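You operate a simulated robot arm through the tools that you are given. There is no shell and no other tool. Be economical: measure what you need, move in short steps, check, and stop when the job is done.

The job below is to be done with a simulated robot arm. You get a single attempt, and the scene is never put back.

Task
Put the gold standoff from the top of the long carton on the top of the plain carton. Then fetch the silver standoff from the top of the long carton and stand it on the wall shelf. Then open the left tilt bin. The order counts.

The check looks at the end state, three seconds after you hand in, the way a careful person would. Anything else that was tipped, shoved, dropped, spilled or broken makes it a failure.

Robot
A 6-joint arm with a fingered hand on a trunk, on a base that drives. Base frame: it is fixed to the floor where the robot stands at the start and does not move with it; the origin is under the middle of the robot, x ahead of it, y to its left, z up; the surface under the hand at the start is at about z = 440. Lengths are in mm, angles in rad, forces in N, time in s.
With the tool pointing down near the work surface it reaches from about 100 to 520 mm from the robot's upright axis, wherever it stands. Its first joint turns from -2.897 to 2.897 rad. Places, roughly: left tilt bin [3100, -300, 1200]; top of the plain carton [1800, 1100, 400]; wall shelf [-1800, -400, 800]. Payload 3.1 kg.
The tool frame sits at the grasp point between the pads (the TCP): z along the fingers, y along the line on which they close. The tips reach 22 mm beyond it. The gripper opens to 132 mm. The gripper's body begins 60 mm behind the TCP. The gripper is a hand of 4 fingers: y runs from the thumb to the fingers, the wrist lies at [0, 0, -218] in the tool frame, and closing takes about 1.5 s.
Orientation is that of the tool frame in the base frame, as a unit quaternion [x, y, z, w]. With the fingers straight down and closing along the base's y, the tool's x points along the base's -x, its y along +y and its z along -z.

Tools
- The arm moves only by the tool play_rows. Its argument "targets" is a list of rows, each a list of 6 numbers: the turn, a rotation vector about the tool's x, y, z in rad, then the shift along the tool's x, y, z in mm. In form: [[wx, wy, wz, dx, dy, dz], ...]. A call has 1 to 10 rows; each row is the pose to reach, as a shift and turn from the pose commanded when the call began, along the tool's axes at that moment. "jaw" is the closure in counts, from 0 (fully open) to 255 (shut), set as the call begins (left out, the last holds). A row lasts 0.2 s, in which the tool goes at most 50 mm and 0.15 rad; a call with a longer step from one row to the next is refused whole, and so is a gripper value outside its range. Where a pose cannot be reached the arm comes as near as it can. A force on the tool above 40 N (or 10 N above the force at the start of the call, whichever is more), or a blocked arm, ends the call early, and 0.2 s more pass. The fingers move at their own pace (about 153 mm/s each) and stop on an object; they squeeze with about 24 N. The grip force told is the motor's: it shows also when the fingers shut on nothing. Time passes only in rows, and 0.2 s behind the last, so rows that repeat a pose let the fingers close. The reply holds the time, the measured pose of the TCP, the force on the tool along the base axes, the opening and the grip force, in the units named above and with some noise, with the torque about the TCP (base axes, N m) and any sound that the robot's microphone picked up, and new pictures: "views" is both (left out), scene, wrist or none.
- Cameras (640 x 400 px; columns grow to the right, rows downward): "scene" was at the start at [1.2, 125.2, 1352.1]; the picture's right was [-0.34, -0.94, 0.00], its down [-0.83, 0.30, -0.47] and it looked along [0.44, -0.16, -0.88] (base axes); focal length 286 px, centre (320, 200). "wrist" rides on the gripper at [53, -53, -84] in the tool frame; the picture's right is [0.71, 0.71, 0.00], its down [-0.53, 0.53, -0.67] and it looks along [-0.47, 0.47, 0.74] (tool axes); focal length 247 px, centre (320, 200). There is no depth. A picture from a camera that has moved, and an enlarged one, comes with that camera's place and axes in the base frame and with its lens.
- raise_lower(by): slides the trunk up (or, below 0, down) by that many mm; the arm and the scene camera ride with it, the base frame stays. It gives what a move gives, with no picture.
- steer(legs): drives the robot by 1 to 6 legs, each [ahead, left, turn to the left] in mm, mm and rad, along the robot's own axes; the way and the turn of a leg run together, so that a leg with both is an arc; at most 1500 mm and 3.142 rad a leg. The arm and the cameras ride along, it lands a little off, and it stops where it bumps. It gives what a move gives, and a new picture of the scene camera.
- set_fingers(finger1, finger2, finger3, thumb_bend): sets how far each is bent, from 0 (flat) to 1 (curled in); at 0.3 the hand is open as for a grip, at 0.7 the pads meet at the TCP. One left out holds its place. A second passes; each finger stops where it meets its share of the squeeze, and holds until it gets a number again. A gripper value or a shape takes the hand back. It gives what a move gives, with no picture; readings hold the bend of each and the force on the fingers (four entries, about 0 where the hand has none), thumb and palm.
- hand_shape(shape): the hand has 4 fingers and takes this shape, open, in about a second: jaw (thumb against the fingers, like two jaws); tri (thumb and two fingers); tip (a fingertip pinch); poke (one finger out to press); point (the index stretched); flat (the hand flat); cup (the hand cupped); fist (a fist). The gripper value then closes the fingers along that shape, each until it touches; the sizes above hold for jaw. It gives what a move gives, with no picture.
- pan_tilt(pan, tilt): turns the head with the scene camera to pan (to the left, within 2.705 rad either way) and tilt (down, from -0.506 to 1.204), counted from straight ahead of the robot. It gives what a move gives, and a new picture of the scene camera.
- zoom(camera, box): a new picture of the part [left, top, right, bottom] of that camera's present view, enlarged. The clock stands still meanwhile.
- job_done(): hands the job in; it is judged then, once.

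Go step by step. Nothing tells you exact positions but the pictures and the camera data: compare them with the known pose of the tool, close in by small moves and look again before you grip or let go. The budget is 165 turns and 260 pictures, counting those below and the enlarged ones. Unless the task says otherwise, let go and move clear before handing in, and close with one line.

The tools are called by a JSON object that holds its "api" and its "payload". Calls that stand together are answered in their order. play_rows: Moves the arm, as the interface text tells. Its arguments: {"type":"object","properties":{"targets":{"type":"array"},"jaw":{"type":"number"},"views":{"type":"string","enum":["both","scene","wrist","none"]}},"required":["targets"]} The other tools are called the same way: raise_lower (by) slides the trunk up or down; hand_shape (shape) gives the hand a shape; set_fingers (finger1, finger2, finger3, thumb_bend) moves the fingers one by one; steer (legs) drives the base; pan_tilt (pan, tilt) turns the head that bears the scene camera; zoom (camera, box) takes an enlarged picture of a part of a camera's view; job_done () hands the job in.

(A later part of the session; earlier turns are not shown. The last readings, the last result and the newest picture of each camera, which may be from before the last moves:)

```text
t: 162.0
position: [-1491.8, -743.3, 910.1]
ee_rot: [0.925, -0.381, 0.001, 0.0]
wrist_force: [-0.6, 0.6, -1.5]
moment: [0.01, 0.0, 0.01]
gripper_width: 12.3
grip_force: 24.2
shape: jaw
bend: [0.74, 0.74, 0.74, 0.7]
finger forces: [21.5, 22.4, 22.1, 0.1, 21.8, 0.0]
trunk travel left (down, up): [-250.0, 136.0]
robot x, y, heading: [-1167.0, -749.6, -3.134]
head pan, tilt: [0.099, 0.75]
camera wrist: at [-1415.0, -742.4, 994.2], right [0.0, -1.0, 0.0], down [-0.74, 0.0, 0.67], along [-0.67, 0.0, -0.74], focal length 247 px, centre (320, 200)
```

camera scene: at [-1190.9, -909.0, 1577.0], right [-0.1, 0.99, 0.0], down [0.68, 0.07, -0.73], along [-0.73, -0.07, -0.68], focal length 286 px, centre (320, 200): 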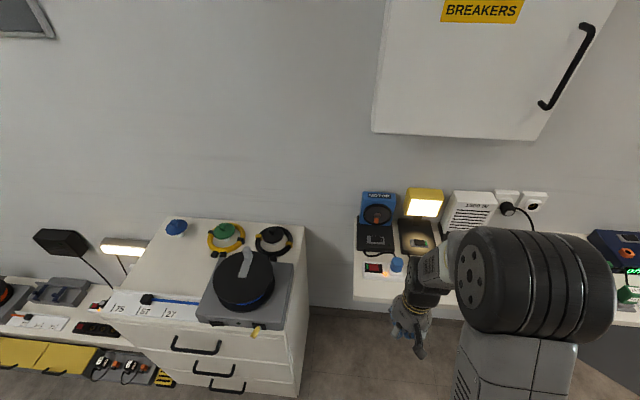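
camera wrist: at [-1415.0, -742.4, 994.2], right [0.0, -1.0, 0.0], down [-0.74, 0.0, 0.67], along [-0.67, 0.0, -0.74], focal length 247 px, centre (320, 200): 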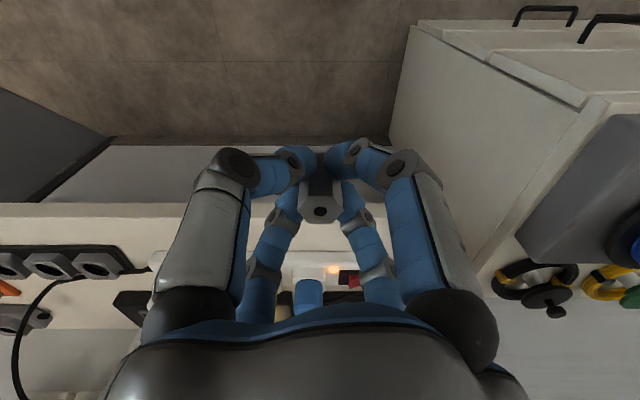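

The bare front stretch in front of the red switch is confirmed around (-1642, -795). I'll move the hand over it while keeping the height.

{"api": "play_rows", "payload": {"targets": [[0, 0, 0, -17, 35, 0], [0, 0, 0, -35, 70, 0], [0, 0, 0, -52, 106, 0], [0, 0, 0, -69, 141, 0]], "views": "both"}}

{"api": "zoom", "payload": {"camera": "wrist", "box": [200, 80, 440, 240]}}

{"api": "zoom", "payload": {"camera": "scene", "box": [330, 220, 470, 320]}}

```text
t: 163.0
position: [-1640.6, -794.3, 911.4]
ee_rot: [0.924, -0.382, 0.002, 0.0]
wrist_force: [0.9, -0.1, -0.7]
moment: [-0.01, -0.02, -0.01]
gripper_width: 12.3
grip_force: 23.7
shape: jaw
bend: [0.74, 0.74, 0.74, 0.7]
finger forces: [21.5, 22.4, 22.1, 0.0, 21.8, 0.0]
trunk travel left (down, up): [-250.0, 136.0]
robot x, y, heading: [-1169.9, -749.8, -3.137]
head pan, tilt: [0.099, 0.75]
camera scene: at [-1190.5, -909.3, 1577.0], right [-0.1, 0.99, 0.0], down [0.68, 0.07, -0.73], along [-0.73, -0.07, -0.68], focal length 286 px, centre (320, 200)
camera wrist: at [-1564.1, -793.0, 994.0], right [0.0, -1.0, 0.0], down [-0.75, 0.0, 0.67], along [-0.67, 0.0, -0.75], focal length 247 px, centre (320, 200)
```

scene: 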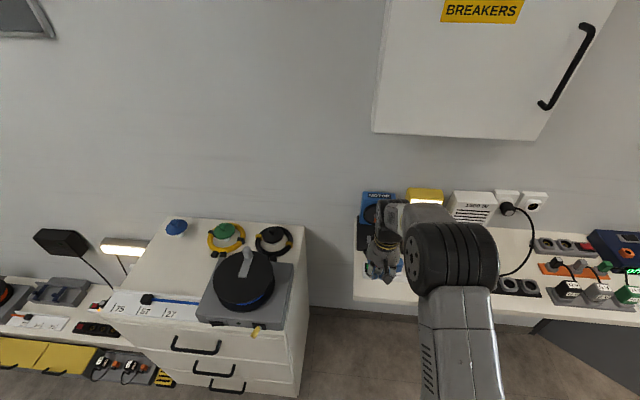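
wrist: 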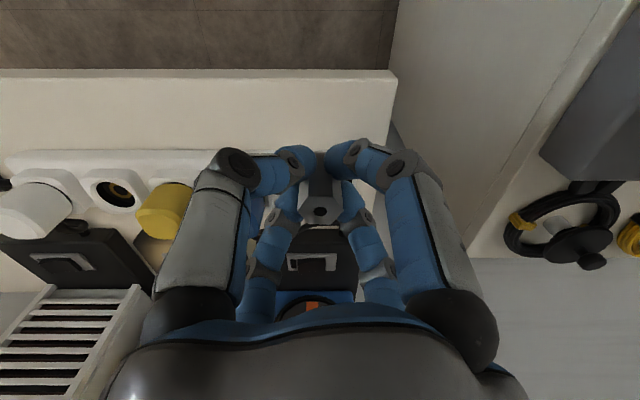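

```text
2.50 times, centred on (320, 160) of wrist
camera zoom: at [-1564.1, -793.0, 994.0], right [0.0, -1.0, 0.0], down [-0.75, 0.0, 0.67], along [-0.67, 0.0, -0.75], focal length 617 px, centre (320, 300)
```

zoom: 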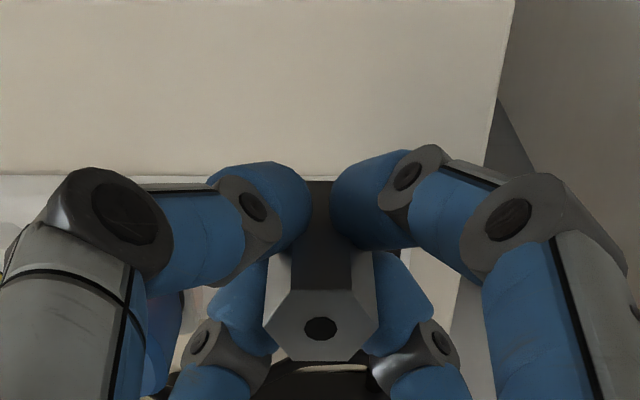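

```text
4.00 times, centred on (400, 270) of scene
camera zoom: at [-1190.5, -909.3, 1577.0], right [-0.1, 0.99, 0.0], down [0.68, 0.07, -0.73], along [-0.73, -0.07, -0.68], focal length 1146 px, centre (0, -80)
```

zoom: 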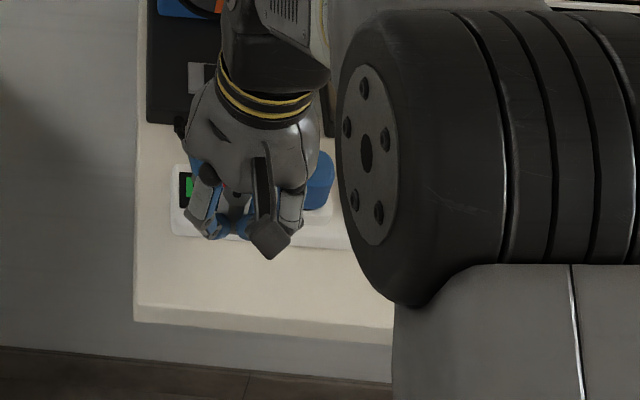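

Bare strip runs from x -1617 to -1676; the blue plug is to the right, so I'll shift to (-1645, -817) for finger room and come down to just above the shelf.

{"api": "play_rows", "payload": {"targets": [[0, 0, 0, 12.7, 19.8, 0], [0, 0, 0, 12.7, 19.8, 20], [0, 0, 0, 12.7, 19.8, 40]], "views": "both"}}

{"api": "zoom", "payload": {"camera": "wrist", "box": [200, 80, 440, 240]}}

{"api": "zoom", "payload": {"camera": "scene", "box": [330, 220, 430, 310]}}

```text
t: 163.8
position: [-1645.2, -817.8, 871.1]
ee_rot: [0.924, -0.382, 0.001, -0.001]
wrist_force: [-0.2, -0.4, -0.3]
moment: [0.04, 0.04, 0.0]
gripper_width: 13.0
grip_force: 24.1
shape: jaw
bend: [0.74, 0.74, 0.74, 0.7]
finger forces: [21.7, 22.3, 22.1, 0.0, 21.8, 0.0]
trunk travel left (down, up): [-250.0, 136.0]
robot x, y, heading: [-1170.9, -751.9, -3.141]
head pan, tilt: [0.099, 0.75]
camera scene: at [-1190.0, -909.5, 1577.0], right [-0.1, 0.99, 0.0], down [0.68, 0.07, -0.73], along [-0.73, -0.07, -0.68], focal length 286 px, centre (320, 200)
camera wrist: at [-1569.1, -816.5, 953.8], right [0.0, -1.0, 0.0], down [-0.74, 0.0, 0.67], along [-0.67, 0.0, -0.74], focal length 247 px, centre (320, 200)
```

scene: 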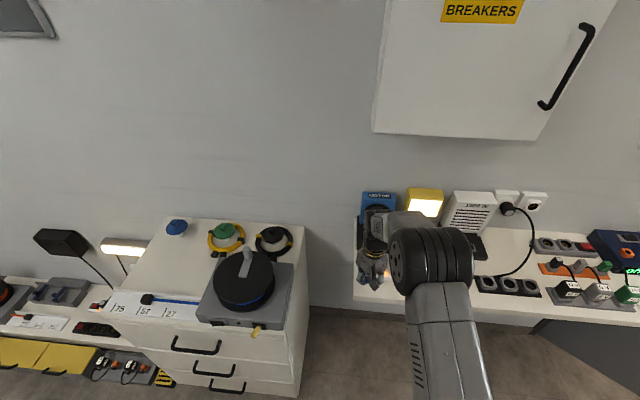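
wrist: 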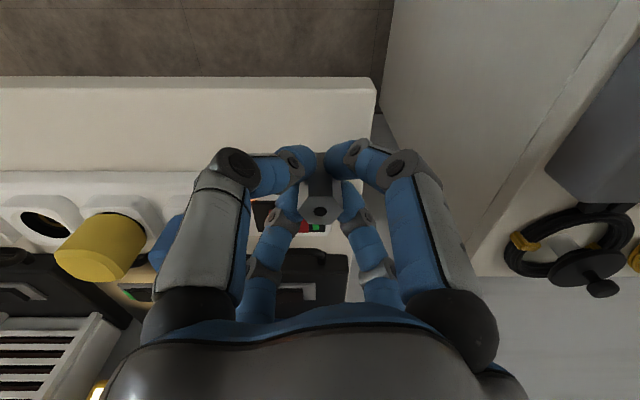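

```text
2.50 times, centred on (320, 160) of wrist
camera zoom: at [-1569.1, -816.5, 953.8], right [0.0, -1.0, 0.0], down [-0.74, 0.0, 0.67], along [-0.67, 0.0, -0.74], focal length 617 px, centre (320, 300)
```

zoom: 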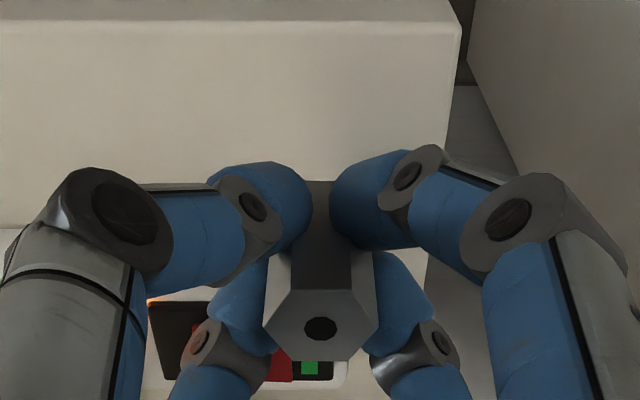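

```text
4.44 times, centred on (380, 265) of scene
camera zoom: at [-1190.0, -909.5, 1577.0], right [-0.1, 0.99, 0.0], down [0.68, 0.07, -0.73], along [-0.73, -0.07, -0.68], focal length 1273 px, centre (53, -89)
```

zoom: 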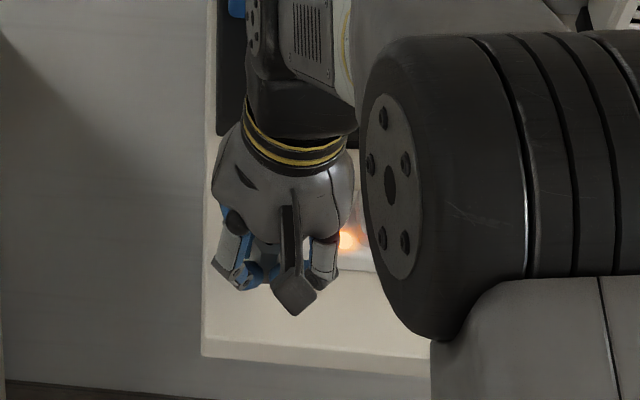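

Clearances look good: the strip and plug are well behind the fingers. Down to just above the shelf, then small steps.

{"api": "play_rows", "payload": {"targets": [[0, 0, 0, 0, 0, 10], [0, 0, 0, 0, 0, 20], [0, 0, 0, 0, 0, 30]], "views": "wrist"}}

{"api": "play_rows", "payload": {"targets": [[0, 0, 0, 0, 0, 2], [0, 0, 0, 0, 0, 4]], "views": "none"}}

```text
t: 164.6
position: [-1646.3, -819.3, 841.0]
ee_rot: [0.924, -0.382, 0.0, 0.001]
wrist_force: [0.8, 0.3, 0.2]
moment: [-0.01, -0.05, 0.02]
gripper_width: 12.4
grip_force: 23.9
shape: jaw
bend: [0.74, 0.74, 0.74, 0.7]
finger forces: [21.6, 22.4, 22.3, 0.1, 21.8, 0.0]
trunk travel left (down, up): [-250.0, 136.0]
robot x, y, heading: [-1171.1, -755.2, -3.139]
head pan, tilt: [0.099, 0.75]
camera wrist: at [-1568.9, -816.8, 924.1], right [0.0, -1.0, 0.0], down [-0.74, 0.0, 0.67], along [-0.67, 0.0, -0.74], focal length 247 px, centre (320, 200)
```

wrist: 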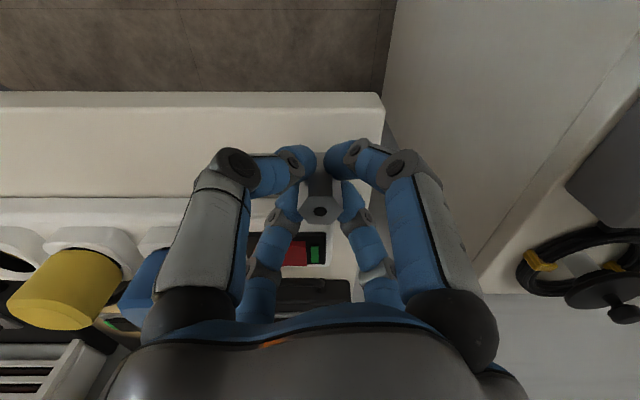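

```text
t: 165.2
position: [-1646.2, -818.7, 836.3]
ee_rot: [0.924, -0.382, 0.0, 0.0]
wrist_force: [0.2, -0.1, 0.8]
moment: [-0.02, -0.01, -0.01]
gripper_width: 12.5
grip_force: 23.8
shape: jaw
bend: [0.74, 0.74, 0.74, 0.7]
finger forces: [21.7, 22.4, 22.3, 0.1, 21.9, 0.0]
trunk travel left (down, up): [-250.0, 136.0]
robot x, y, heading: [-1165.9, -751.0, -3.142]
head pan, tilt: [0.099, 0.75]
```

{"api": "play_rows", "payload": {"targets": [[0, 0, 0, 0, 0, 2], [0, 0, 0, 0, 0, 3]], "views": "none"}}

{"api": "play_rows", "payload": {"targets": [[0, 0, 0, 0, 0, 1], [0, 0, 0, 0, 0, 2]], "views": "none"}}

```text
t: 165.8
position: [-1644.5, -819.2, 834.4]
ee_rot: [0.924, -0.382, 0.0, 0.0]
wrist_force: [0.9, -0.3, 0.8]
moment: [-0.02, -0.04, 0.0]
gripper_width: 12.6
grip_force: 24.1
shape: jaw
bend: [0.74, 0.74, 0.74, 0.7]
finger forces: [21.5, 22.4, 22.2, 0.1, 21.8, 0.1]
trunk travel left (down, up): [-250.0, 136.0]
robot x, y, heading: [-1170.0, -754.7, -3.137]
head pan, tilt: [0.099, 0.75]
```

```text
t: 166.4
position: [-1645.2, -818.6, 832.6]
ee_rot: [0.924, -0.382, -0.001, -0.001]
wrist_force: [0.2, 0.1, 0.1]
moment: [0.01, -0.03, -0.01]
gripper_width: 12.6
grip_force: 23.6
shape: jaw
bend: [0.74, 0.74, 0.74, 0.7]
finger forces: [21.6, 22.4, 22.2, 0.0, 22.0, 0.0]
trunk travel left (down, up): [-250.0, 136.0]
robot x, y, heading: [-1169.9, -754.5, -3.142]
head pan, tilt: [0.099, 0.75]
```

{"api": "play_rows", "payload": {"targets": [[0, 0, 0, 0, 0, 1], [0, 0, 0, 0, 0, 2]], "views": "none"}}

{"api": "play_rows", "payload": {"targets": [[0, 0, 0, 0, 0, 1], [0, 0, 0, 0, 0, 2]], "views": "wrist"}}

```text
t: 167.0
position: [-1644.8, -817.3, 830.3]
ee_rot: [0.924, -0.382, 0.0, 0.0]
wrist_force: [0.0, 0.5, -0.5]
moment: [-0.04, -0.02, 0.0]
gripper_width: 12.3
grip_force: 23.9
shape: jaw
bend: [0.74, 0.74, 0.74, 0.7]
finger forces: [21.6, 22.3, 22.2, 0.1, 21.8, 0.0]
trunk travel left (down, up): [-250.0, 136.0]
robot x, y, heading: [-1168.4, -752.2, -3.14]
head pan, tilt: [0.099, 0.75]
```

```text
t: 167.6
position: [-1645.1, -817.9, 829.1]
ee_rot: [0.924, -0.382, -0.001, 0.0]
wrist_force: [-0.3, 0.0, 7.2]
moment: [0.01, -0.02, -0.01]
gripper_width: 12.3
grip_force: 24.0
shape: jaw
bend: [0.74, 0.74, 0.74, 0.7]
finger forces: [22.6, 23.6, 23.4, 0.0, 23.2, 0.1]
trunk travel left (down, up): [-250.0, 136.0]
robot x, y, heading: [-1164.9, -756.1, -3.14]
head pan, tilt: [0.099, 0.75]
camera wrist: at [-1568.1, -816.8, 911.9], right [0.0, -1.0, 0.0], down [-0.74, 0.0, 0.67], along [-0.67, 0.0, -0.74], focal length 247 px, centre (320, 200)
```

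wrist: 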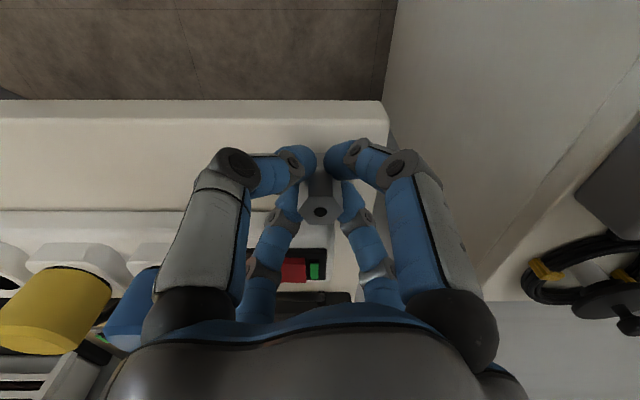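

Light contact (7 N) – the silver standoff's foot is on the shelf. I'll open the fingers only part way.

{"api": "play_rows", "payload": {"targets": [[0, 0, 0, 0, 0, 0], [0, 0, 0, 0, 0, 0], [0, 0, 0, 0, 0, 0], [0, 0, 0, 0, 0, 0]], "jaw": 175, "views": "wrist"}}

```text
t: 168.6
position: [-1644.9, -818.8, 828.4]
ee_rot: [0.924, -0.382, 0.001, 0.0]
wrist_force: [4.2, -0.2, 1.3]
moment: [0.0, 0.01, -0.11]
gripper_width: 40.7
grip_force: 0.1
shape: jaw
bend: [0.79, 0.79, 0.79, 0.7]
finger forces: [0.0, 0.1, 3.8, 0.0, 0.0, 0.0]
trunk travel left (down, up): [-250.0, 136.0]
robot x, y, heading: [-1169.9, -752.9, -3.141]
head pan, tilt: [0.099, 0.75]
camera wrist: at [-1567.5, -816.8, 911.4], right [0.0, -1.0, 0.0], down [-0.74, 0.0, 0.67], along [-0.67, 0.0, -0.74], focal length 247 px, centre (320, 200)
```

wrist: 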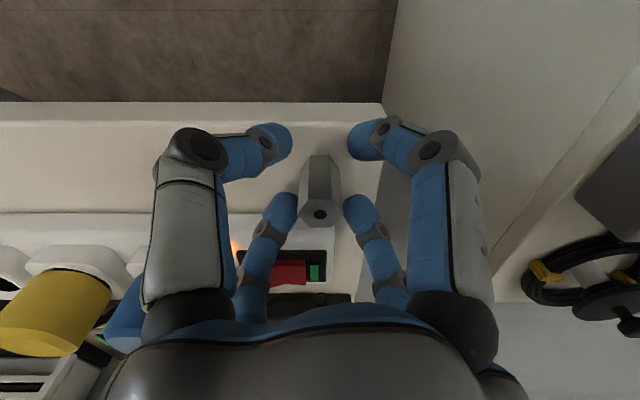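

The standoff is free; one back finger lightly touches the power strip's front (about 4 N), so I'll lift straight up right away.

{"api": "play_rows", "payload": {"targets": [[0, 0, 0, 0, 0, -8], [0, 0, 0, 0, 0, -20], [0, 0, 0, 0, 0, -40], [0, 0, 0, 0, 0, -70], [0, 0, 0, 0, 0, -100]], "views": "wrist"}}

```text
t: 169.8
position: [-1646.3, -817.0, 928.0]
ee_rot: [0.924, -0.381, -0.001, 0.0]
wrist_force: [-0.3, 0.4, -0.2]
moment: [0.0, 0.01, 0.01]
gripper_width: 41.3
grip_force: 0.0
shape: jaw
bend: [0.79, 0.79, 0.79, 0.7]
finger forces: [0.0, 0.1, 0.1, 0.1, 0.1, 0.0]
trunk travel left (down, up): [-250.0, 136.0]
robot x, y, heading: [-1168.6, -751.9, -3.136]
head pan, tilt: [0.099, 0.75]
camera wrist: at [-1568.4, -816.2, 1011.6], right [0.0, -1.0, 0.0], down [-0.74, 0.0, 0.67], along [-0.67, 0.0, -0.74], focal length 247 px, centre (320, 200)
```

wrist: 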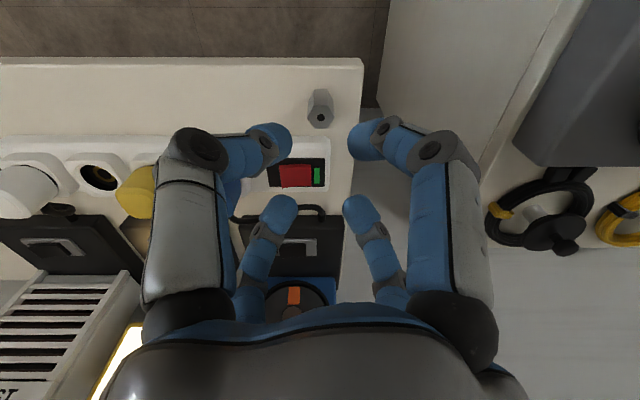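

Silver stands upright on the shelf. I'll back the hand out and check the power strip against the earlier pictures.

{"api": "zoom", "payload": {"camera": "wrist", "box": [240, 60, 400, 220]}}

{"api": "play_rows", "payload": {"targets": [[0, 0, 0, 0, 0, -30], [0, 0, 0, 30, -30, -30], [0, 0, 0, 60, -60, -30], [0, 0, 0, 90, -90, -30], [0, 0, 0, 120, -120, -30]], "jaw": 0, "views": "scene"}}

{"api": "zoom", "payload": {"camera": "scene", "box": [330, 180, 450, 310]}}

```text
2.50 times, centred on (320, 140) of wrist
camera zoom: at [-1568.4, -816.2, 1011.6], right [0.0, -1.0, 0.0], down [-0.74, 0.0, 0.67], along [-0.67, 0.0, -0.74], focal length 617 px, centre (320, 350)
```

zoom: 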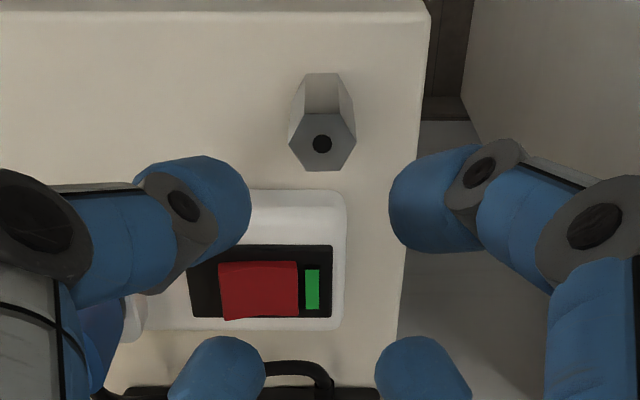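

```text
t: 171.0
position: [-1473.6, -819.0, 958.5]
ee_rot: [0.924, -0.382, -0.001, 0.0]
wrist_force: [0.4, 0.4, -0.6]
moment: [0.02, 0.03, -0.03]
gripper_width: 132.0
grip_force: 0.1
shape: jaw
bend: [0.3, 0.3, 0.3, 0.3]
finger forces: [0.0, 0.0, 0.0, 0.0, 0.0, 0.0]
trunk travel left (down, up): [-250.0, 136.0]
robot x, y, heading: [-1169.7, -753.1, -3.143]
head pan, tilt: [0.099, 0.75]
camera scene: at [-1188.2, -908.9, 1577.1], right [-0.1, 0.99, 0.0], down [0.68, 0.07, -0.73], along [-0.73, -0.07, -0.68], focal length 286 px, centre (320, 200)
```

scene: 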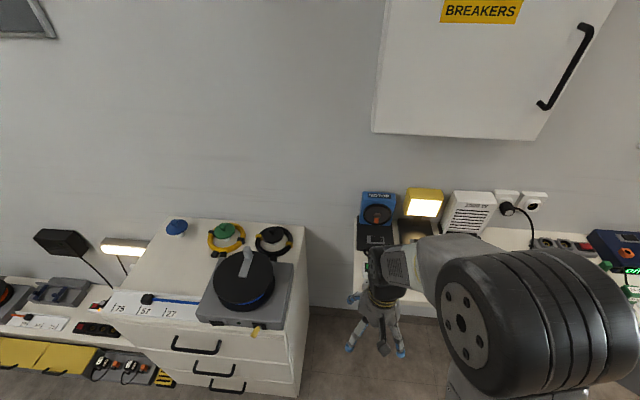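

```text
3.08 times, centred on (390, 245) of scene
camera zoom: at [-1188.2, -908.9, 1577.1], right [-0.1, 0.99, 0.0], down [0.68, 0.07, -0.73], along [-0.73, -0.07, -0.68], focal length 881 px, centre (105, 62)
```

zoom: 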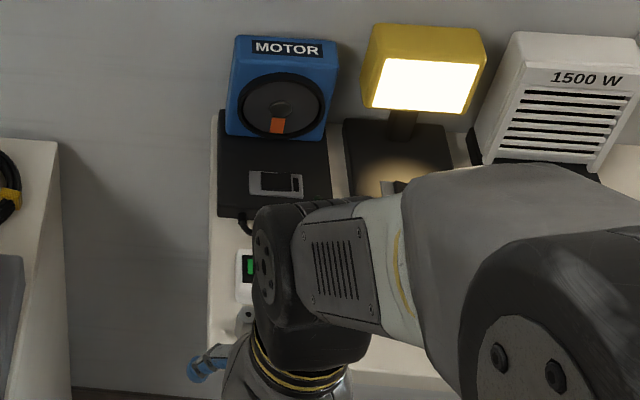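

The power strip is where it was (front still at x ≈ -1678). Now to the tilt bins: back away, turn, and drive down the right-hand corridor.

{"api": "steer", "payload": {"legs": [[-400, 0, 0], [0, 0, 3.14], [0, -120, 0], [1500, 0, 0]]}}

```text
t: 188.7
position: [1032.2, -757.7, 958.0]
ee_rot: [0.373, 0.928, 0.001, -0.001]
wrist_force: [0.0, 0.0, 0.3]
moment: [0.03, 0.0, -0.02]
gripper_width: 131.9
grip_force: 0.2
shape: jaw
bend: [0.3, 0.3, 0.3, 0.3]
finger forces: [0.0, 0.0, 0.0, 0.1, 0.1, 0.1]
trunk travel left (down, up): [-250.0, 136.0]
robot x, y, heading: [722.8, -825.0, 0.016]
head pan, tilt: [0.099, 0.75]
camera scene: at [746.7, -672.4, 1577.1], right [0.12, -0.99, 0.0], down [-0.68, -0.08, -0.73], along [0.73, 0.09, -0.68], focal length 286 px, centre (320, 200)
```

scene: 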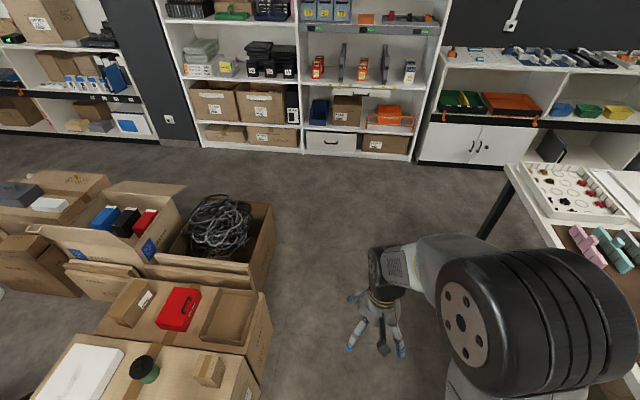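

{"api": "steer", "payload": {"legs": [[0, 0, -0.016], [1350, 0, 0], [0, 500, 0]]}}

{"api": "pan_tilt", "payload": {"pan": 0.0, "tilt": 0.3}}

{"api": "zoom", "payload": {"camera": "scene", "box": [200, 120, 480, 295]}}

```text
t: 197.6
position: [2391.1, -417.7, 956.8]
ee_rot: [0.397, 0.918, -0.001, -0.001]
wrist_force: [0.2, -0.3, -0.7]
moment: [-0.02, 0.0, 0.01]
gripper_width: 131.9
grip_force: 0.0
shape: jaw
bend: [0.3, 0.3, 0.3, 0.3]
finger forces: [0.1, 0.1, 0.1, 0.0, 0.0, 0.1]
trunk travel left (down, up): [-250.0, 136.0]
robot x, y, heading: [2083.3, -474.9, -0.037]
head pan, tilt: [0.099, 0.75]
stopped in leg 3: the robot was blocked; the commanded pose is now the measured one
camera scene: at [2111.7, -317.3, 1576.7], right [0.07, -1.0, 0.0], down [-0.68, -0.05, -0.73], along [0.73, 0.05, -0.68], focal length 286 px, centre (320, 200)
```

scene: 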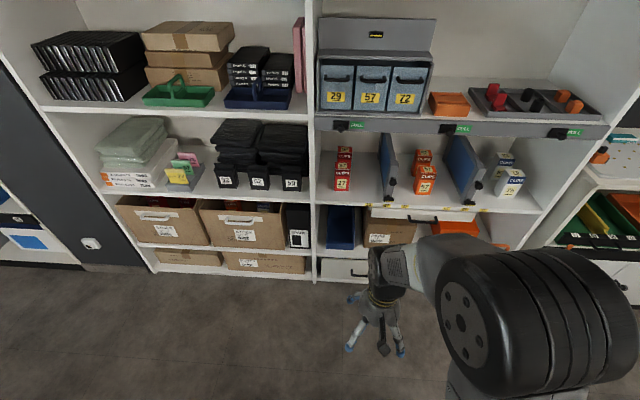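

```text
t: 198.5
position: [2390.4, -420.4, 958.9]
ee_rot: [0.397, 0.918, 0.0, 0.0]
wrist_force: [0.7, 0.0, 0.3]
moment: [0.0, 0.02, 0.02]
gripper_width: 131.8
grip_force: 0.0
shape: jaw
bend: [0.3, 0.3, 0.3, 0.3]
finger forces: [0.0, 0.1, 0.0, 0.0, 0.0, 0.0]
trunk travel left (down, up): [-250.0, 136.0]
robot x, y, heading: [2080.0, -473.6, -0.029]
head pan, tilt: [0.0, 0.3]
camera scene: at [2120.4, -328.8, 1617.3], right [-0.03, -1.0, 0.0], down [-0.3, 0.01, -0.95], along [0.95, -0.03, -0.3], focal length 286 px, centre (320, 200)
```

scene: 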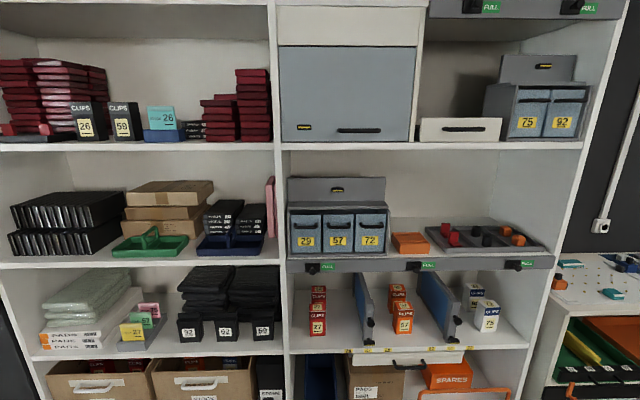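

```text
2.29 times, centred on (340, 208) of scene
camera zoom: at [2120.4, -328.8, 1617.3], right [-0.03, -1.0, 0.0], down [-0.3, 0.01, -0.95], along [0.95, -0.03, -0.3], focal length 655 px, centre (274, 183)
```

zoom: 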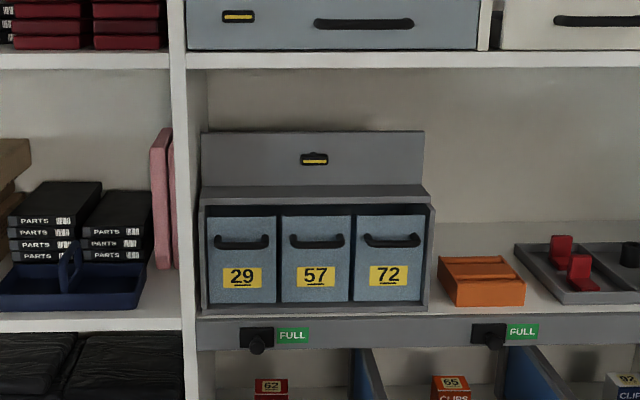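

The robot grazed something on its left (probably the cable box), so I'll step right, look at it, then approach. The target is bin "29" at about (3090, -306, 1200), with a dark bar handle near z 1225.

{"api": "steer", "payload": {"legs": [[0, -60, 0.03]]}}

{"api": "pan_tilt", "payload": {"pan": 1.9, "tilt": 0.9}}

```text
t: 199.4
position: [2386.6, -468.9, 957.0]
ee_rot: [0.382, 0.924, 0.0, -0.001]
wrist_force: [0.4, -0.4, 0.1]
moment: [0.03, 0.0, -0.01]
gripper_width: 131.8
grip_force: 0.1
shape: jaw
bend: [0.3, 0.3, 0.3, 0.3]
finger forces: [0.0, 0.0, 0.0, 0.0, 0.0, 0.1]
trunk travel left (down, up): [-250.0, 136.0]
robot x, y, heading: [2079.2, -531.6, 0.003]
head pan, tilt: [0.0, 0.3]
camera scene: at [2113.4, -388.9, 1617.7], right [0.0, -1.0, 0.0], down [-0.3, 0.0, -0.96], along [0.96, 0.0, -0.3], focal length 286 px, centre (320, 200)
```

scene: 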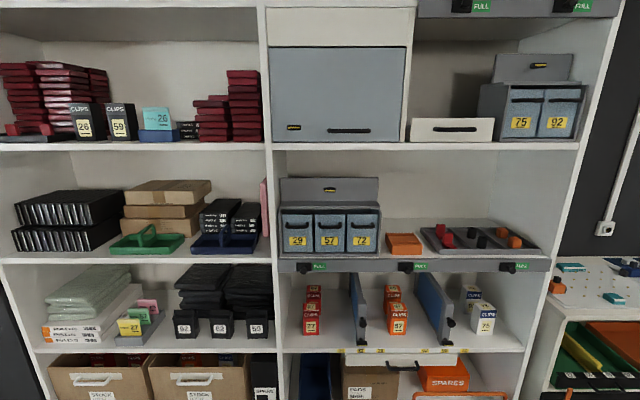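

```text
t: 201.3
position: [2385.6, -469.2, 958.2]
ee_rot: [0.382, 0.924, 0.0, 0.0]
wrist_force: [0.0, 0.6, 0.1]
moment: [0.0, 0.05, 0.01]
gripper_width: 131.7
grip_force: 0.0
shape: jaw
bend: [0.3, 0.3, 0.3, 0.3]
finger forces: [0.1, 0.0, 0.0, 0.0, 0.0, 0.1]
trunk travel left (down, up): [-250.0, 136.0]
robot x, y, heading: [2081.0, -535.6, 0.012]
head pan, tilt: [1.901, 0.901]
camera scene: at [1995.4, -314.6, 1565.2], right [0.95, 0.32, 0.0], down [0.25, -0.74, -0.62], along [-0.2, 0.59, -0.78], focal length 286 px, centre (320, 200)
```

scene: 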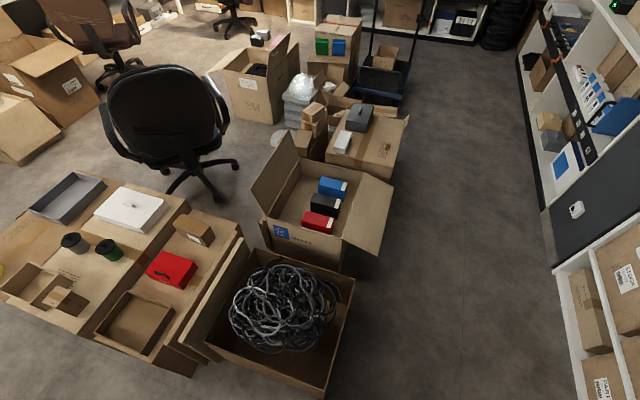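

The cable box's corner is still at (1978, -210), so it wasn't shoved. I'll quickly check gold from here, then approach the bins with the trunk raised.

{"api": "zoom", "payload": {"camera": "scene", "box": [320, 90, 420, 180]}}

{"api": "steer", "payload": {"legs": [[400, 0, -0.01], [0, 210, 0]]}}

{"api": "raise_lower", "payload": {"by": 130}}

{"api": "pan_tilt", "payload": {"pan": -0.15, "tilt": 0.65}}

{"api": "zoom", "payload": {"camera": "scene", "box": [180, 100, 420, 250]}}

```text
4.44 times, centred on (370, 135) of scene
camera zoom: at [1995.4, -314.6, 1565.2], right [0.95, 0.32, 0.0], down [0.25, -0.74, -0.62], along [-0.2, 0.59, -0.78], focal length 1273 px, centre (98, 489)
```

zoom: 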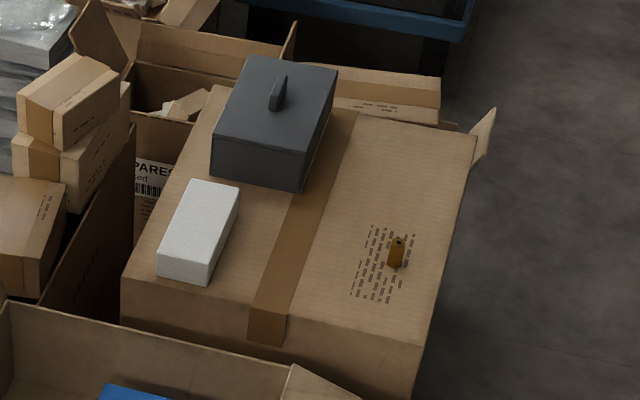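

```text
t: 205.0
position: [2788.0, -259.3, 957.9]
ee_rot: [0.385, 0.923, -0.001, -0.001]
wrist_force: [-0.4, 0.1, -0.6]
moment: [0.0, 0.02, -0.01]
gripper_width: 131.9
grip_force: 0.0
shape: jaw
bend: [0.3, 0.3, 0.3, 0.3]
finger forces: [0.0, 0.0, 0.0, 0.0, 0.0, 0.1]
trunk travel left (down, up): [-250.0, 136.0]
robot x, y, heading: [2482.5, -324.9, -0.012]
head pan, tilt: [1.901, 0.901]
camera scene: at [2399.1, -103.2, 1564.9], right [0.95, 0.32, 0.0], down [0.25, -0.74, -0.62], along [-0.2, 0.59, -0.78], focal length 286 px, centre (320, 200)
```

scene: 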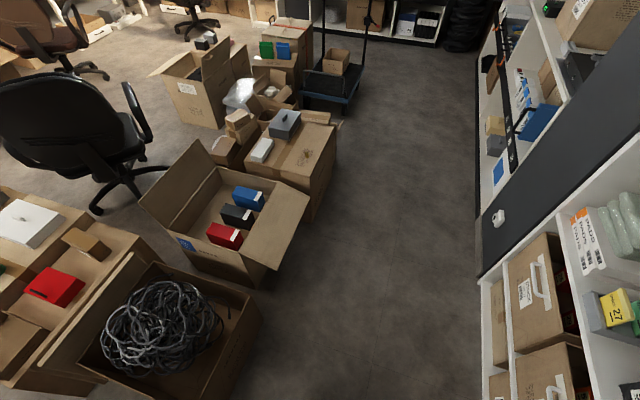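

```text
t: 206.6
position: [2789.4, -260.3, 1088.8]
ee_rot: [0.385, 0.923, 0.0, 0.001]
wrist_force: [-0.1, 0.1, -0.5]
moment: [-0.01, -0.01, 0.02]
gripper_width: 131.9
grip_force: 0.1
shape: jaw
bend: [0.3, 0.3, 0.3, 0.3]
finger forces: [0.0, 0.0, 0.0, 0.0, 0.0, 0.0]
trunk travel left (down, up): [-380.0, 6.0]
robot x, y, heading: [2483.6, -325.0, -0.001]
head pan, tilt: [1.901, 0.901]
```

```text
t: 208.6
position: [2788.4, -260.2, 1088.7]
ee_rot: [0.386, 0.923, 0.0, 0.0]
wrist_force: [0.2, 1.1, -0.5]
moment: [0.01, -0.01, -0.03]
gripper_width: 132.2
grip_force: 0.0
shape: jaw
bend: [0.3, 0.3, 0.3, 0.3]
finger forces: [0.1, 0.0, 0.1, 0.0, 0.1, 0.1]
trunk travel left (down, up): [-380.0, 6.0]
robot x, y, heading: [2481.1, -327.7, -0.007]
head pan, tilt: [-0.15, 0.649]
camera scene: at [2508.9, -189.7, 1716.0], right [-0.16, -0.99, 0.0], down [-0.6, 0.09, -0.8], along [0.79, -0.12, -0.6], focal length 286 px, centre (320, 200)
```

scene: 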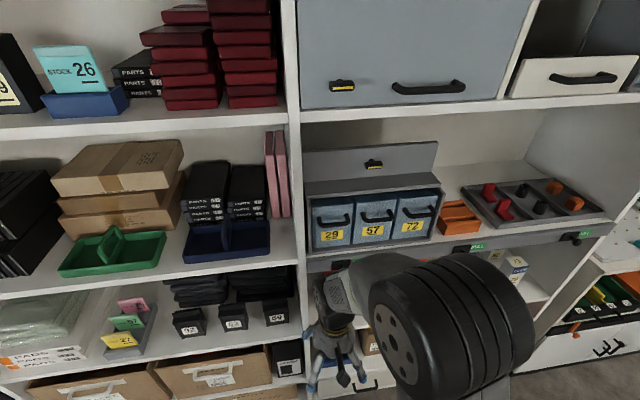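

```text
2.67 times, centred on (300, 175) of scene
camera zoom: at [2508.9, -189.7, 1716.0], right [-0.16, -0.99, 0.0], down [-0.6, 0.09, -0.8], along [0.79, -0.12, -0.6], focal length 764 px, centre (373, 267)
```

zoom: 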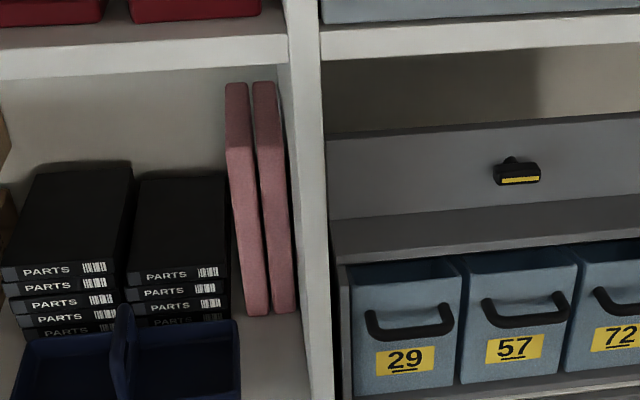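

Gold still stands. Triangulating, bin 29's bar handle is centred near (3020, -307, 1246). I'll back off 80 mm and swing the hand to point forward, fingers on the diagonals so two go above and two below the bar.

{"api": "steer", "payload": {"legs": [[-80, 0, 0]]}}

{"api": "play_rows", "payload": {"targets": [[-0.107, -0.105, 0, -15, 9, -16], [-0.214, -0.211, 0, -31, 18, -31], [-0.321, -0.316, 0, -46, 27, -47], [-0.428, -0.421, 0, -62, 36, -63], [-0.534, -0.526, 0, -77, 45, -78], [-0.641, -0.632, 0, -92, 54, -94], [-0.748, -0.737, 0, -108, 63, -110], [-0.855, -0.842, 0, -123, 72, -126], [-0.962, -0.948, 0, -139, 81, -141], [-1.069, -1.053, 0, -154, 90, -157]], "jaw": 140, "views": "both"}}

```text
t: 209.7
position: [2707.8, -260.0, 1087.8]
ee_rot: [0.385, 0.923, 0.0, 0.0]
wrist_force: [0.6, -0.6, 0.8]
moment: [0.03, -0.02, 0.0]
gripper_width: 131.8
grip_force: 0.0
shape: jaw
bend: [0.3, 0.3, 0.3, 0.3]
finger forces: [0.1, 0.0, 0.0, 0.0, 0.0, 0.0]
trunk travel left (down, up): [-380.0, 6.0]
robot x, y, heading: [2405.3, -323.9, -0.007]
head pan, tilt: [-0.15, 0.649]
camera scene: at [2427.7, -189.2, 1716.0], right [-0.16, -0.99, 0.0], down [-0.6, 0.09, -0.8], along [0.79, -0.12, -0.6], focal length 286 px, centre (320, 200)
```

scene: 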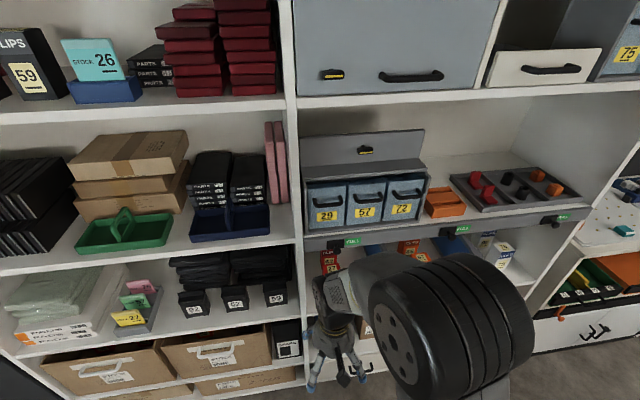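

```text
t: 211.8
position: [2876.0, -267.1, 1249.7]
ee_rot: [0.287, 0.674, 0.258, 0.63]
wrist_force: [0.5, 0.0, -0.1]
moment: [-0.04, -0.03, -0.01]
gripper_width: 59.8
grip_force: 0.1
shape: jaw
bend: [0.38, 0.38, 0.38, 0.7]
finger forces: [0.0, 0.0, 0.1, 0.0, 0.0, 0.1]
out of reach, approached as far as the arm can: row 5, 7, 8, 9, 10
trunk travel left (down, up): [-380.0, 6.0]
robot x, y, heading: [2401.8, -322.5, -0.005]
head pan, tilt: [-0.15, 0.649]
camera scene: at [2430.4, -188.8, 1716.0], right [-0.16, -0.99, 0.0], down [-0.6, 0.09, -0.8], along [0.79, -0.12, -0.61], focal length 286 px, centre (320, 200)
camera wrist: at [2788.2, -264.6, 1179.6], right [0.01, 1.0, 0.01], down [-0.61, 0.0, 0.79], along [0.79, -0.02, 0.61], focal length 247 px, centre (320, 200)
```

scene: 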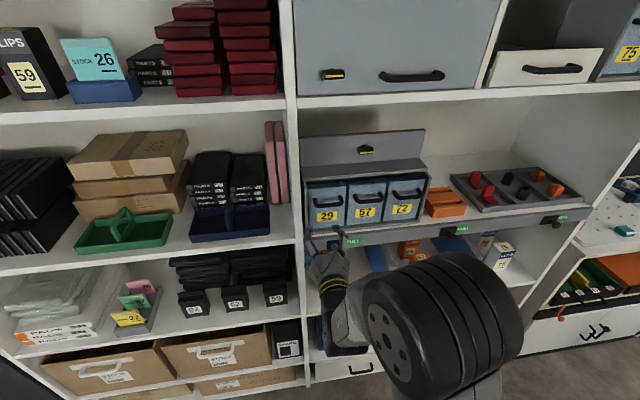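
wrist: 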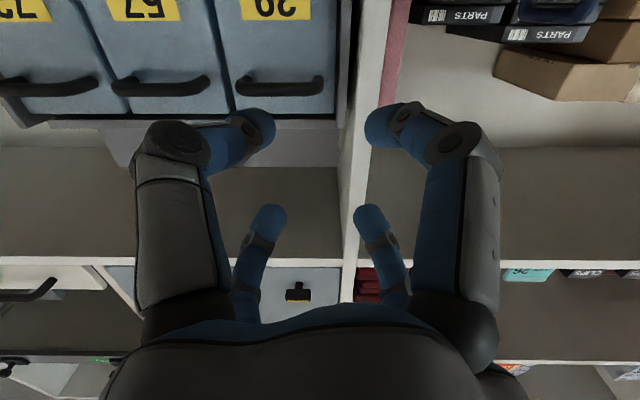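

The hand points forward now, though the arm couldn't quite reach the asked pose with the wrist so close in. The bar seen by the wrist camera fits (3022, -306, 1238). I'll push forward a little and see how it follows.

{"api": "play_rows", "payload": {"targets": [[0, 0, 0, 0, 0, 20], [0, 0, 0, 0, 0, 40]], "views": "wrist"}}

```text
t: 212.4
position: [2912.8, -255.4, 1247.2]
ee_rot: [0.283, 0.675, 0.262, 0.629]
wrist_force: [0.7, 0.2, -0.1]
moment: [-0.01, 0.03, -0.02]
gripper_width: 59.7
grip_force: 0.1
shape: jaw
bend: [0.38, 0.38, 0.38, 0.7]
finger forces: [0.0, 0.0, 0.0, 0.0, 0.1, 0.0]
out of reach, approached as far as the arm can: row 1, 2
trunk travel left (down, up): [-380.0, 6.0]
robot x, y, heading: [2401.3, -323.9, -0.014]
head pan, tilt: [-0.15, 0.649]
camera wrist: at [2826.3, -253.6, 1177.7], right [0.0, 1.0, 0.01], down [-0.61, 0.0, 0.79], along [0.79, -0.01, 0.61], focal length 247 px, centre (320, 200)
```

wrist: 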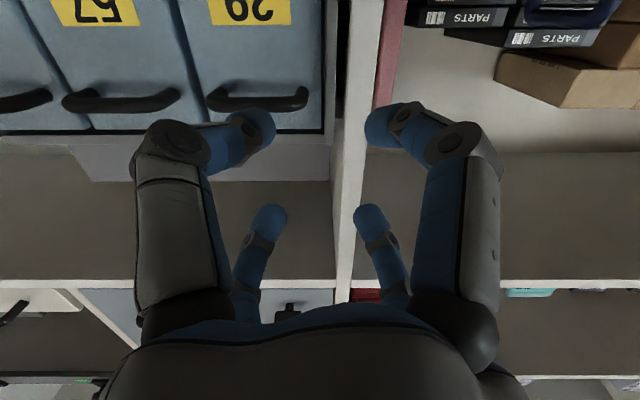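

The arm settles about 50 mm left of what I asked, so I'll shift the base to the right instead and look again.

{"api": "steer", "payload": {"legs": [[0, -55, 0]]}}

{"api": "play_rows", "payload": {"targets": [[0, 0, 0, 0, 0, 0]], "views": "wrist"}}

```text
t: 213.4
position: [2912.8, -309.9, 1247.8]
ee_rot: [0.283, 0.675, 0.262, 0.629]
wrist_force: [0.3, 0.1, -0.2]
moment: [-0.03, 0.0, 0.0]
gripper_width: 59.5
grip_force: 0.1
shape: jaw
bend: [0.38, 0.38, 0.38, 0.7]
finger forces: [0.0, 0.0, 0.0, 0.0, 0.0, 0.0]
trunk travel left (down, up): [-380.0, 6.0]
robot x, y, heading: [2403.3, -374.6, -0.009]
head pan, tilt: [-0.15, 0.649]
camera scene: at [2429.2, -244.3, 1716.1], right [-0.16, -0.99, 0.0], down [-0.6, 0.09, -0.8], along [0.79, -0.12, -0.6], focal length 286 px, centre (320, 200)
```

scene: 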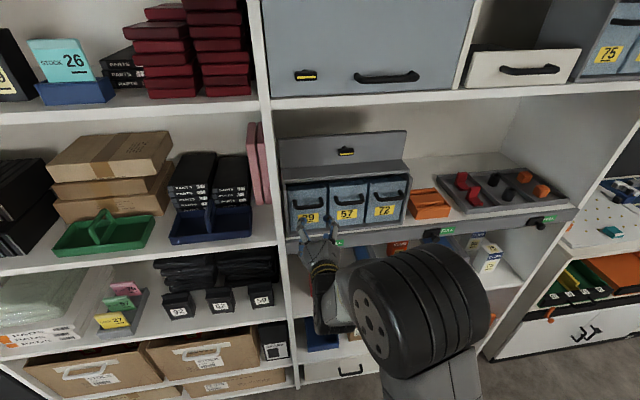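

```text
t: 213.8
position: [2912.8, -308.2, 1246.4]
ee_rot: [0.282, 0.675, 0.261, 0.629]
wrist_force: [-0.3, 0.6, -0.4]
moment: [-0.04, -0.02, -0.01]
gripper_width: 59.8
grip_force: 0.0
shape: jaw
bend: [0.38, 0.38, 0.38, 0.7]
finger forces: [0.0, 0.0, 0.0, 0.0, 0.0, 0.0]
trunk travel left (down, up): [-380.0, 6.0]
robot x, y, heading: [2400.3, -376.9, -0.004]
head pan, tilt: [-0.15, 0.649]
camera wrist: at [2825.4, -305.9, 1177.7], right [0.0, 1.0, 0.0], down [-0.61, 0.0, 0.79], along [0.79, -0.01, 0.61], focal length 247 px, centre (320, 200)
```

wrist: 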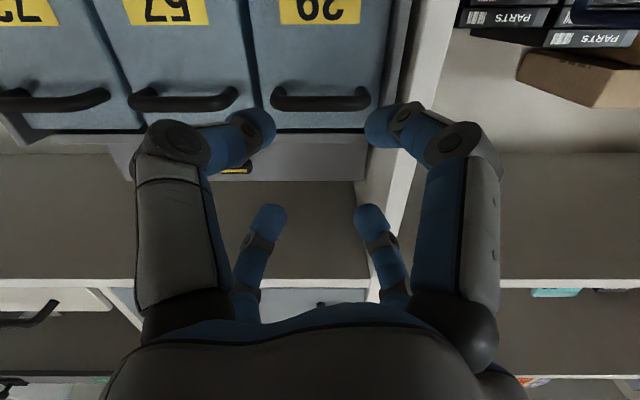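

Laterally centred on bar 29 now. The bar works out at about (3033, -306, 1238). I'll open the jaw slightly more, lower 8 mm, and advance with the base in stages.

{"api": "raise_lower", "payload": {"by": -8}}

{"api": "steer", "payload": {"legs": [[60, 0, 0]]}}

{"api": "play_rows", "payload": {"targets": [[0, 0, 0, 0, 0, 0], [0, 0, 0, 0, 0, 0]], "jaw": 115, "views": "both"}}

{"api": "zoom", "payload": {"camera": "wrist", "box": [200, 60, 440, 220]}}

{"api": "zoom", "payload": {"camera": "scene", "box": [240, 130, 400, 270]}}

```text
t: 214.4
position: [2912.3, -310.9, 1239.2]
ee_rot: [0.284, 0.674, 0.261, 0.629]
wrist_force: [-0.8, -0.6, 0.3]
moment: [-0.02, -0.03, -0.01]
gripper_width: 59.8
grip_force: 0.0
shape: jaw
bend: [0.38, 0.38, 0.38, 0.7]
finger forces: [0.0, 0.1, 0.0, 0.1, 0.1, 0.0]
trunk travel left (down, up): [-372.0, 14.0]
robot x, y, heading: [2402.3, -374.9, -0.01]
head pan, tilt: [-0.15, 0.649]
```

```text
t: 215.3
position: [2974.8, -309.4, 1238.3]
ee_rot: [0.283, 0.675, 0.262, 0.629]
wrist_force: [0.5, 0.9, -0.2]
moment: [0.0, -0.04, -0.02]
gripper_width: 59.7
grip_force: 0.1
shape: jaw
bend: [0.38, 0.38, 0.38, 0.7]
finger forces: [0.0, 0.0, 0.0, 0.0, 0.0, 0.0]
trunk travel left (down, up): [-372.0, 14.0]
robot x, y, heading: [2462.4, -380.2, -0.01]
head pan, tilt: [-0.15, 0.649]
camera scene: at [2489.8, -243.8, 1708.3], right [-0.16, -0.99, 0.0], down [-0.6, 0.09, -0.8], along [0.79, -0.12, -0.61], focal length 286 px, centre (320, 200)
```

scene: 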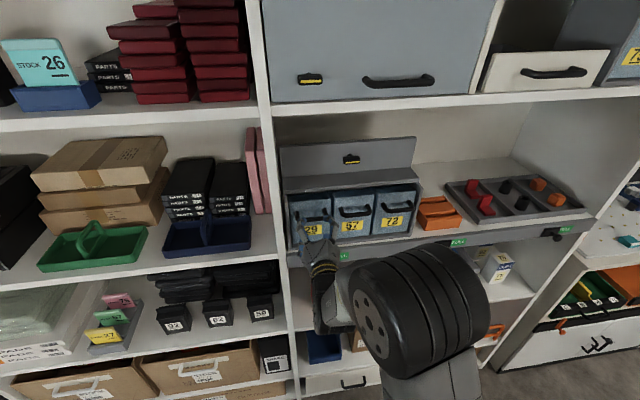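

```text
t: 215.9
position: [2973.0, -311.0, 1239.8]
ee_rot: [0.284, 0.675, 0.262, 0.629]
wrist_force: [0.4, -0.4, -0.4]
moment: [0.02, 0.0, 0.0]
gripper_width: 72.0
grip_force: 0.1
shape: jaw
bend: [0.34, 0.34, 0.34, 0.7]
finger forces: [0.0, 0.0, 0.0, 0.1, 0.1, 0.1]
trunk travel left (down, up): [-372.0, 14.0]
robot x, y, heading: [2461.0, -377.1, -0.008]
head pan, tilt: [-0.15, 0.649]
camera scene: at [2489.8, -243.8, 1708.3], right [-0.15, -0.99, 0.0], down [-0.6, 0.09, -0.8], along [0.79, -0.12, -0.61], focal length 286 px, centre (320, 200)
camera wrist: at [2885.6, -307.9, 1169.8], right [0.0, 1.0, 0.01], down [-0.61, 0.0, 0.79], along [0.79, -0.01, 0.61], focal length 247 px, centre (320, 200)
```

scene: 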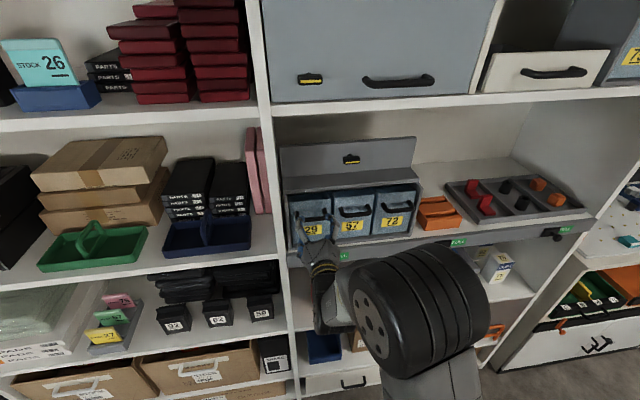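
wrist: 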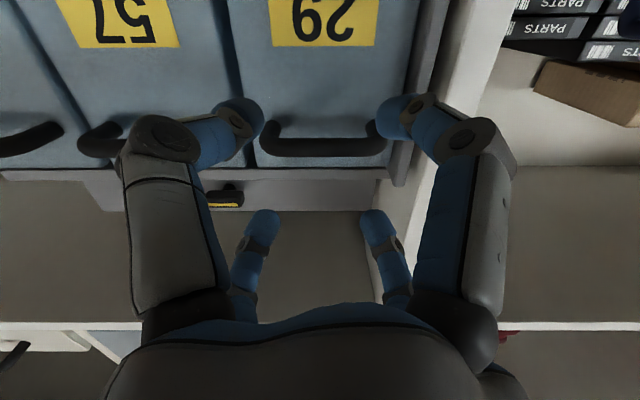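

```text
2.50 times, centred on (320, 140) of wrist
camera zoom: at [2885.6, -307.9, 1169.8], right [0.0, 1.0, 0.01], down [-0.61, 0.0, 0.79], along [0.79, -0.01, 0.61], focal length 617 px, centre (320, 350)
```

zoom: 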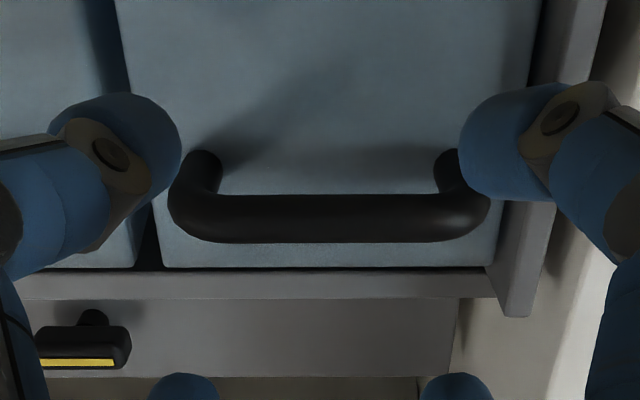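

```text
2.86 times, centred on (320, 200) of scene
camera zoom: at [2489.8, -243.8, 1708.3], right [-0.15, -0.99, 0.0], down [-0.6, 0.09, -0.8], along [0.79, -0.12, -0.61], focal length 818 px, centre (320, 200)
```

zoom: 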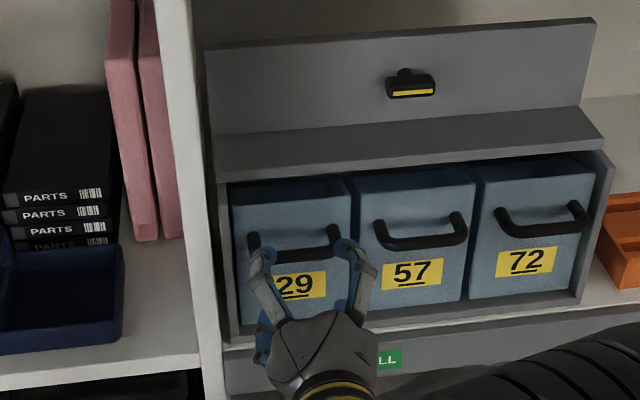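

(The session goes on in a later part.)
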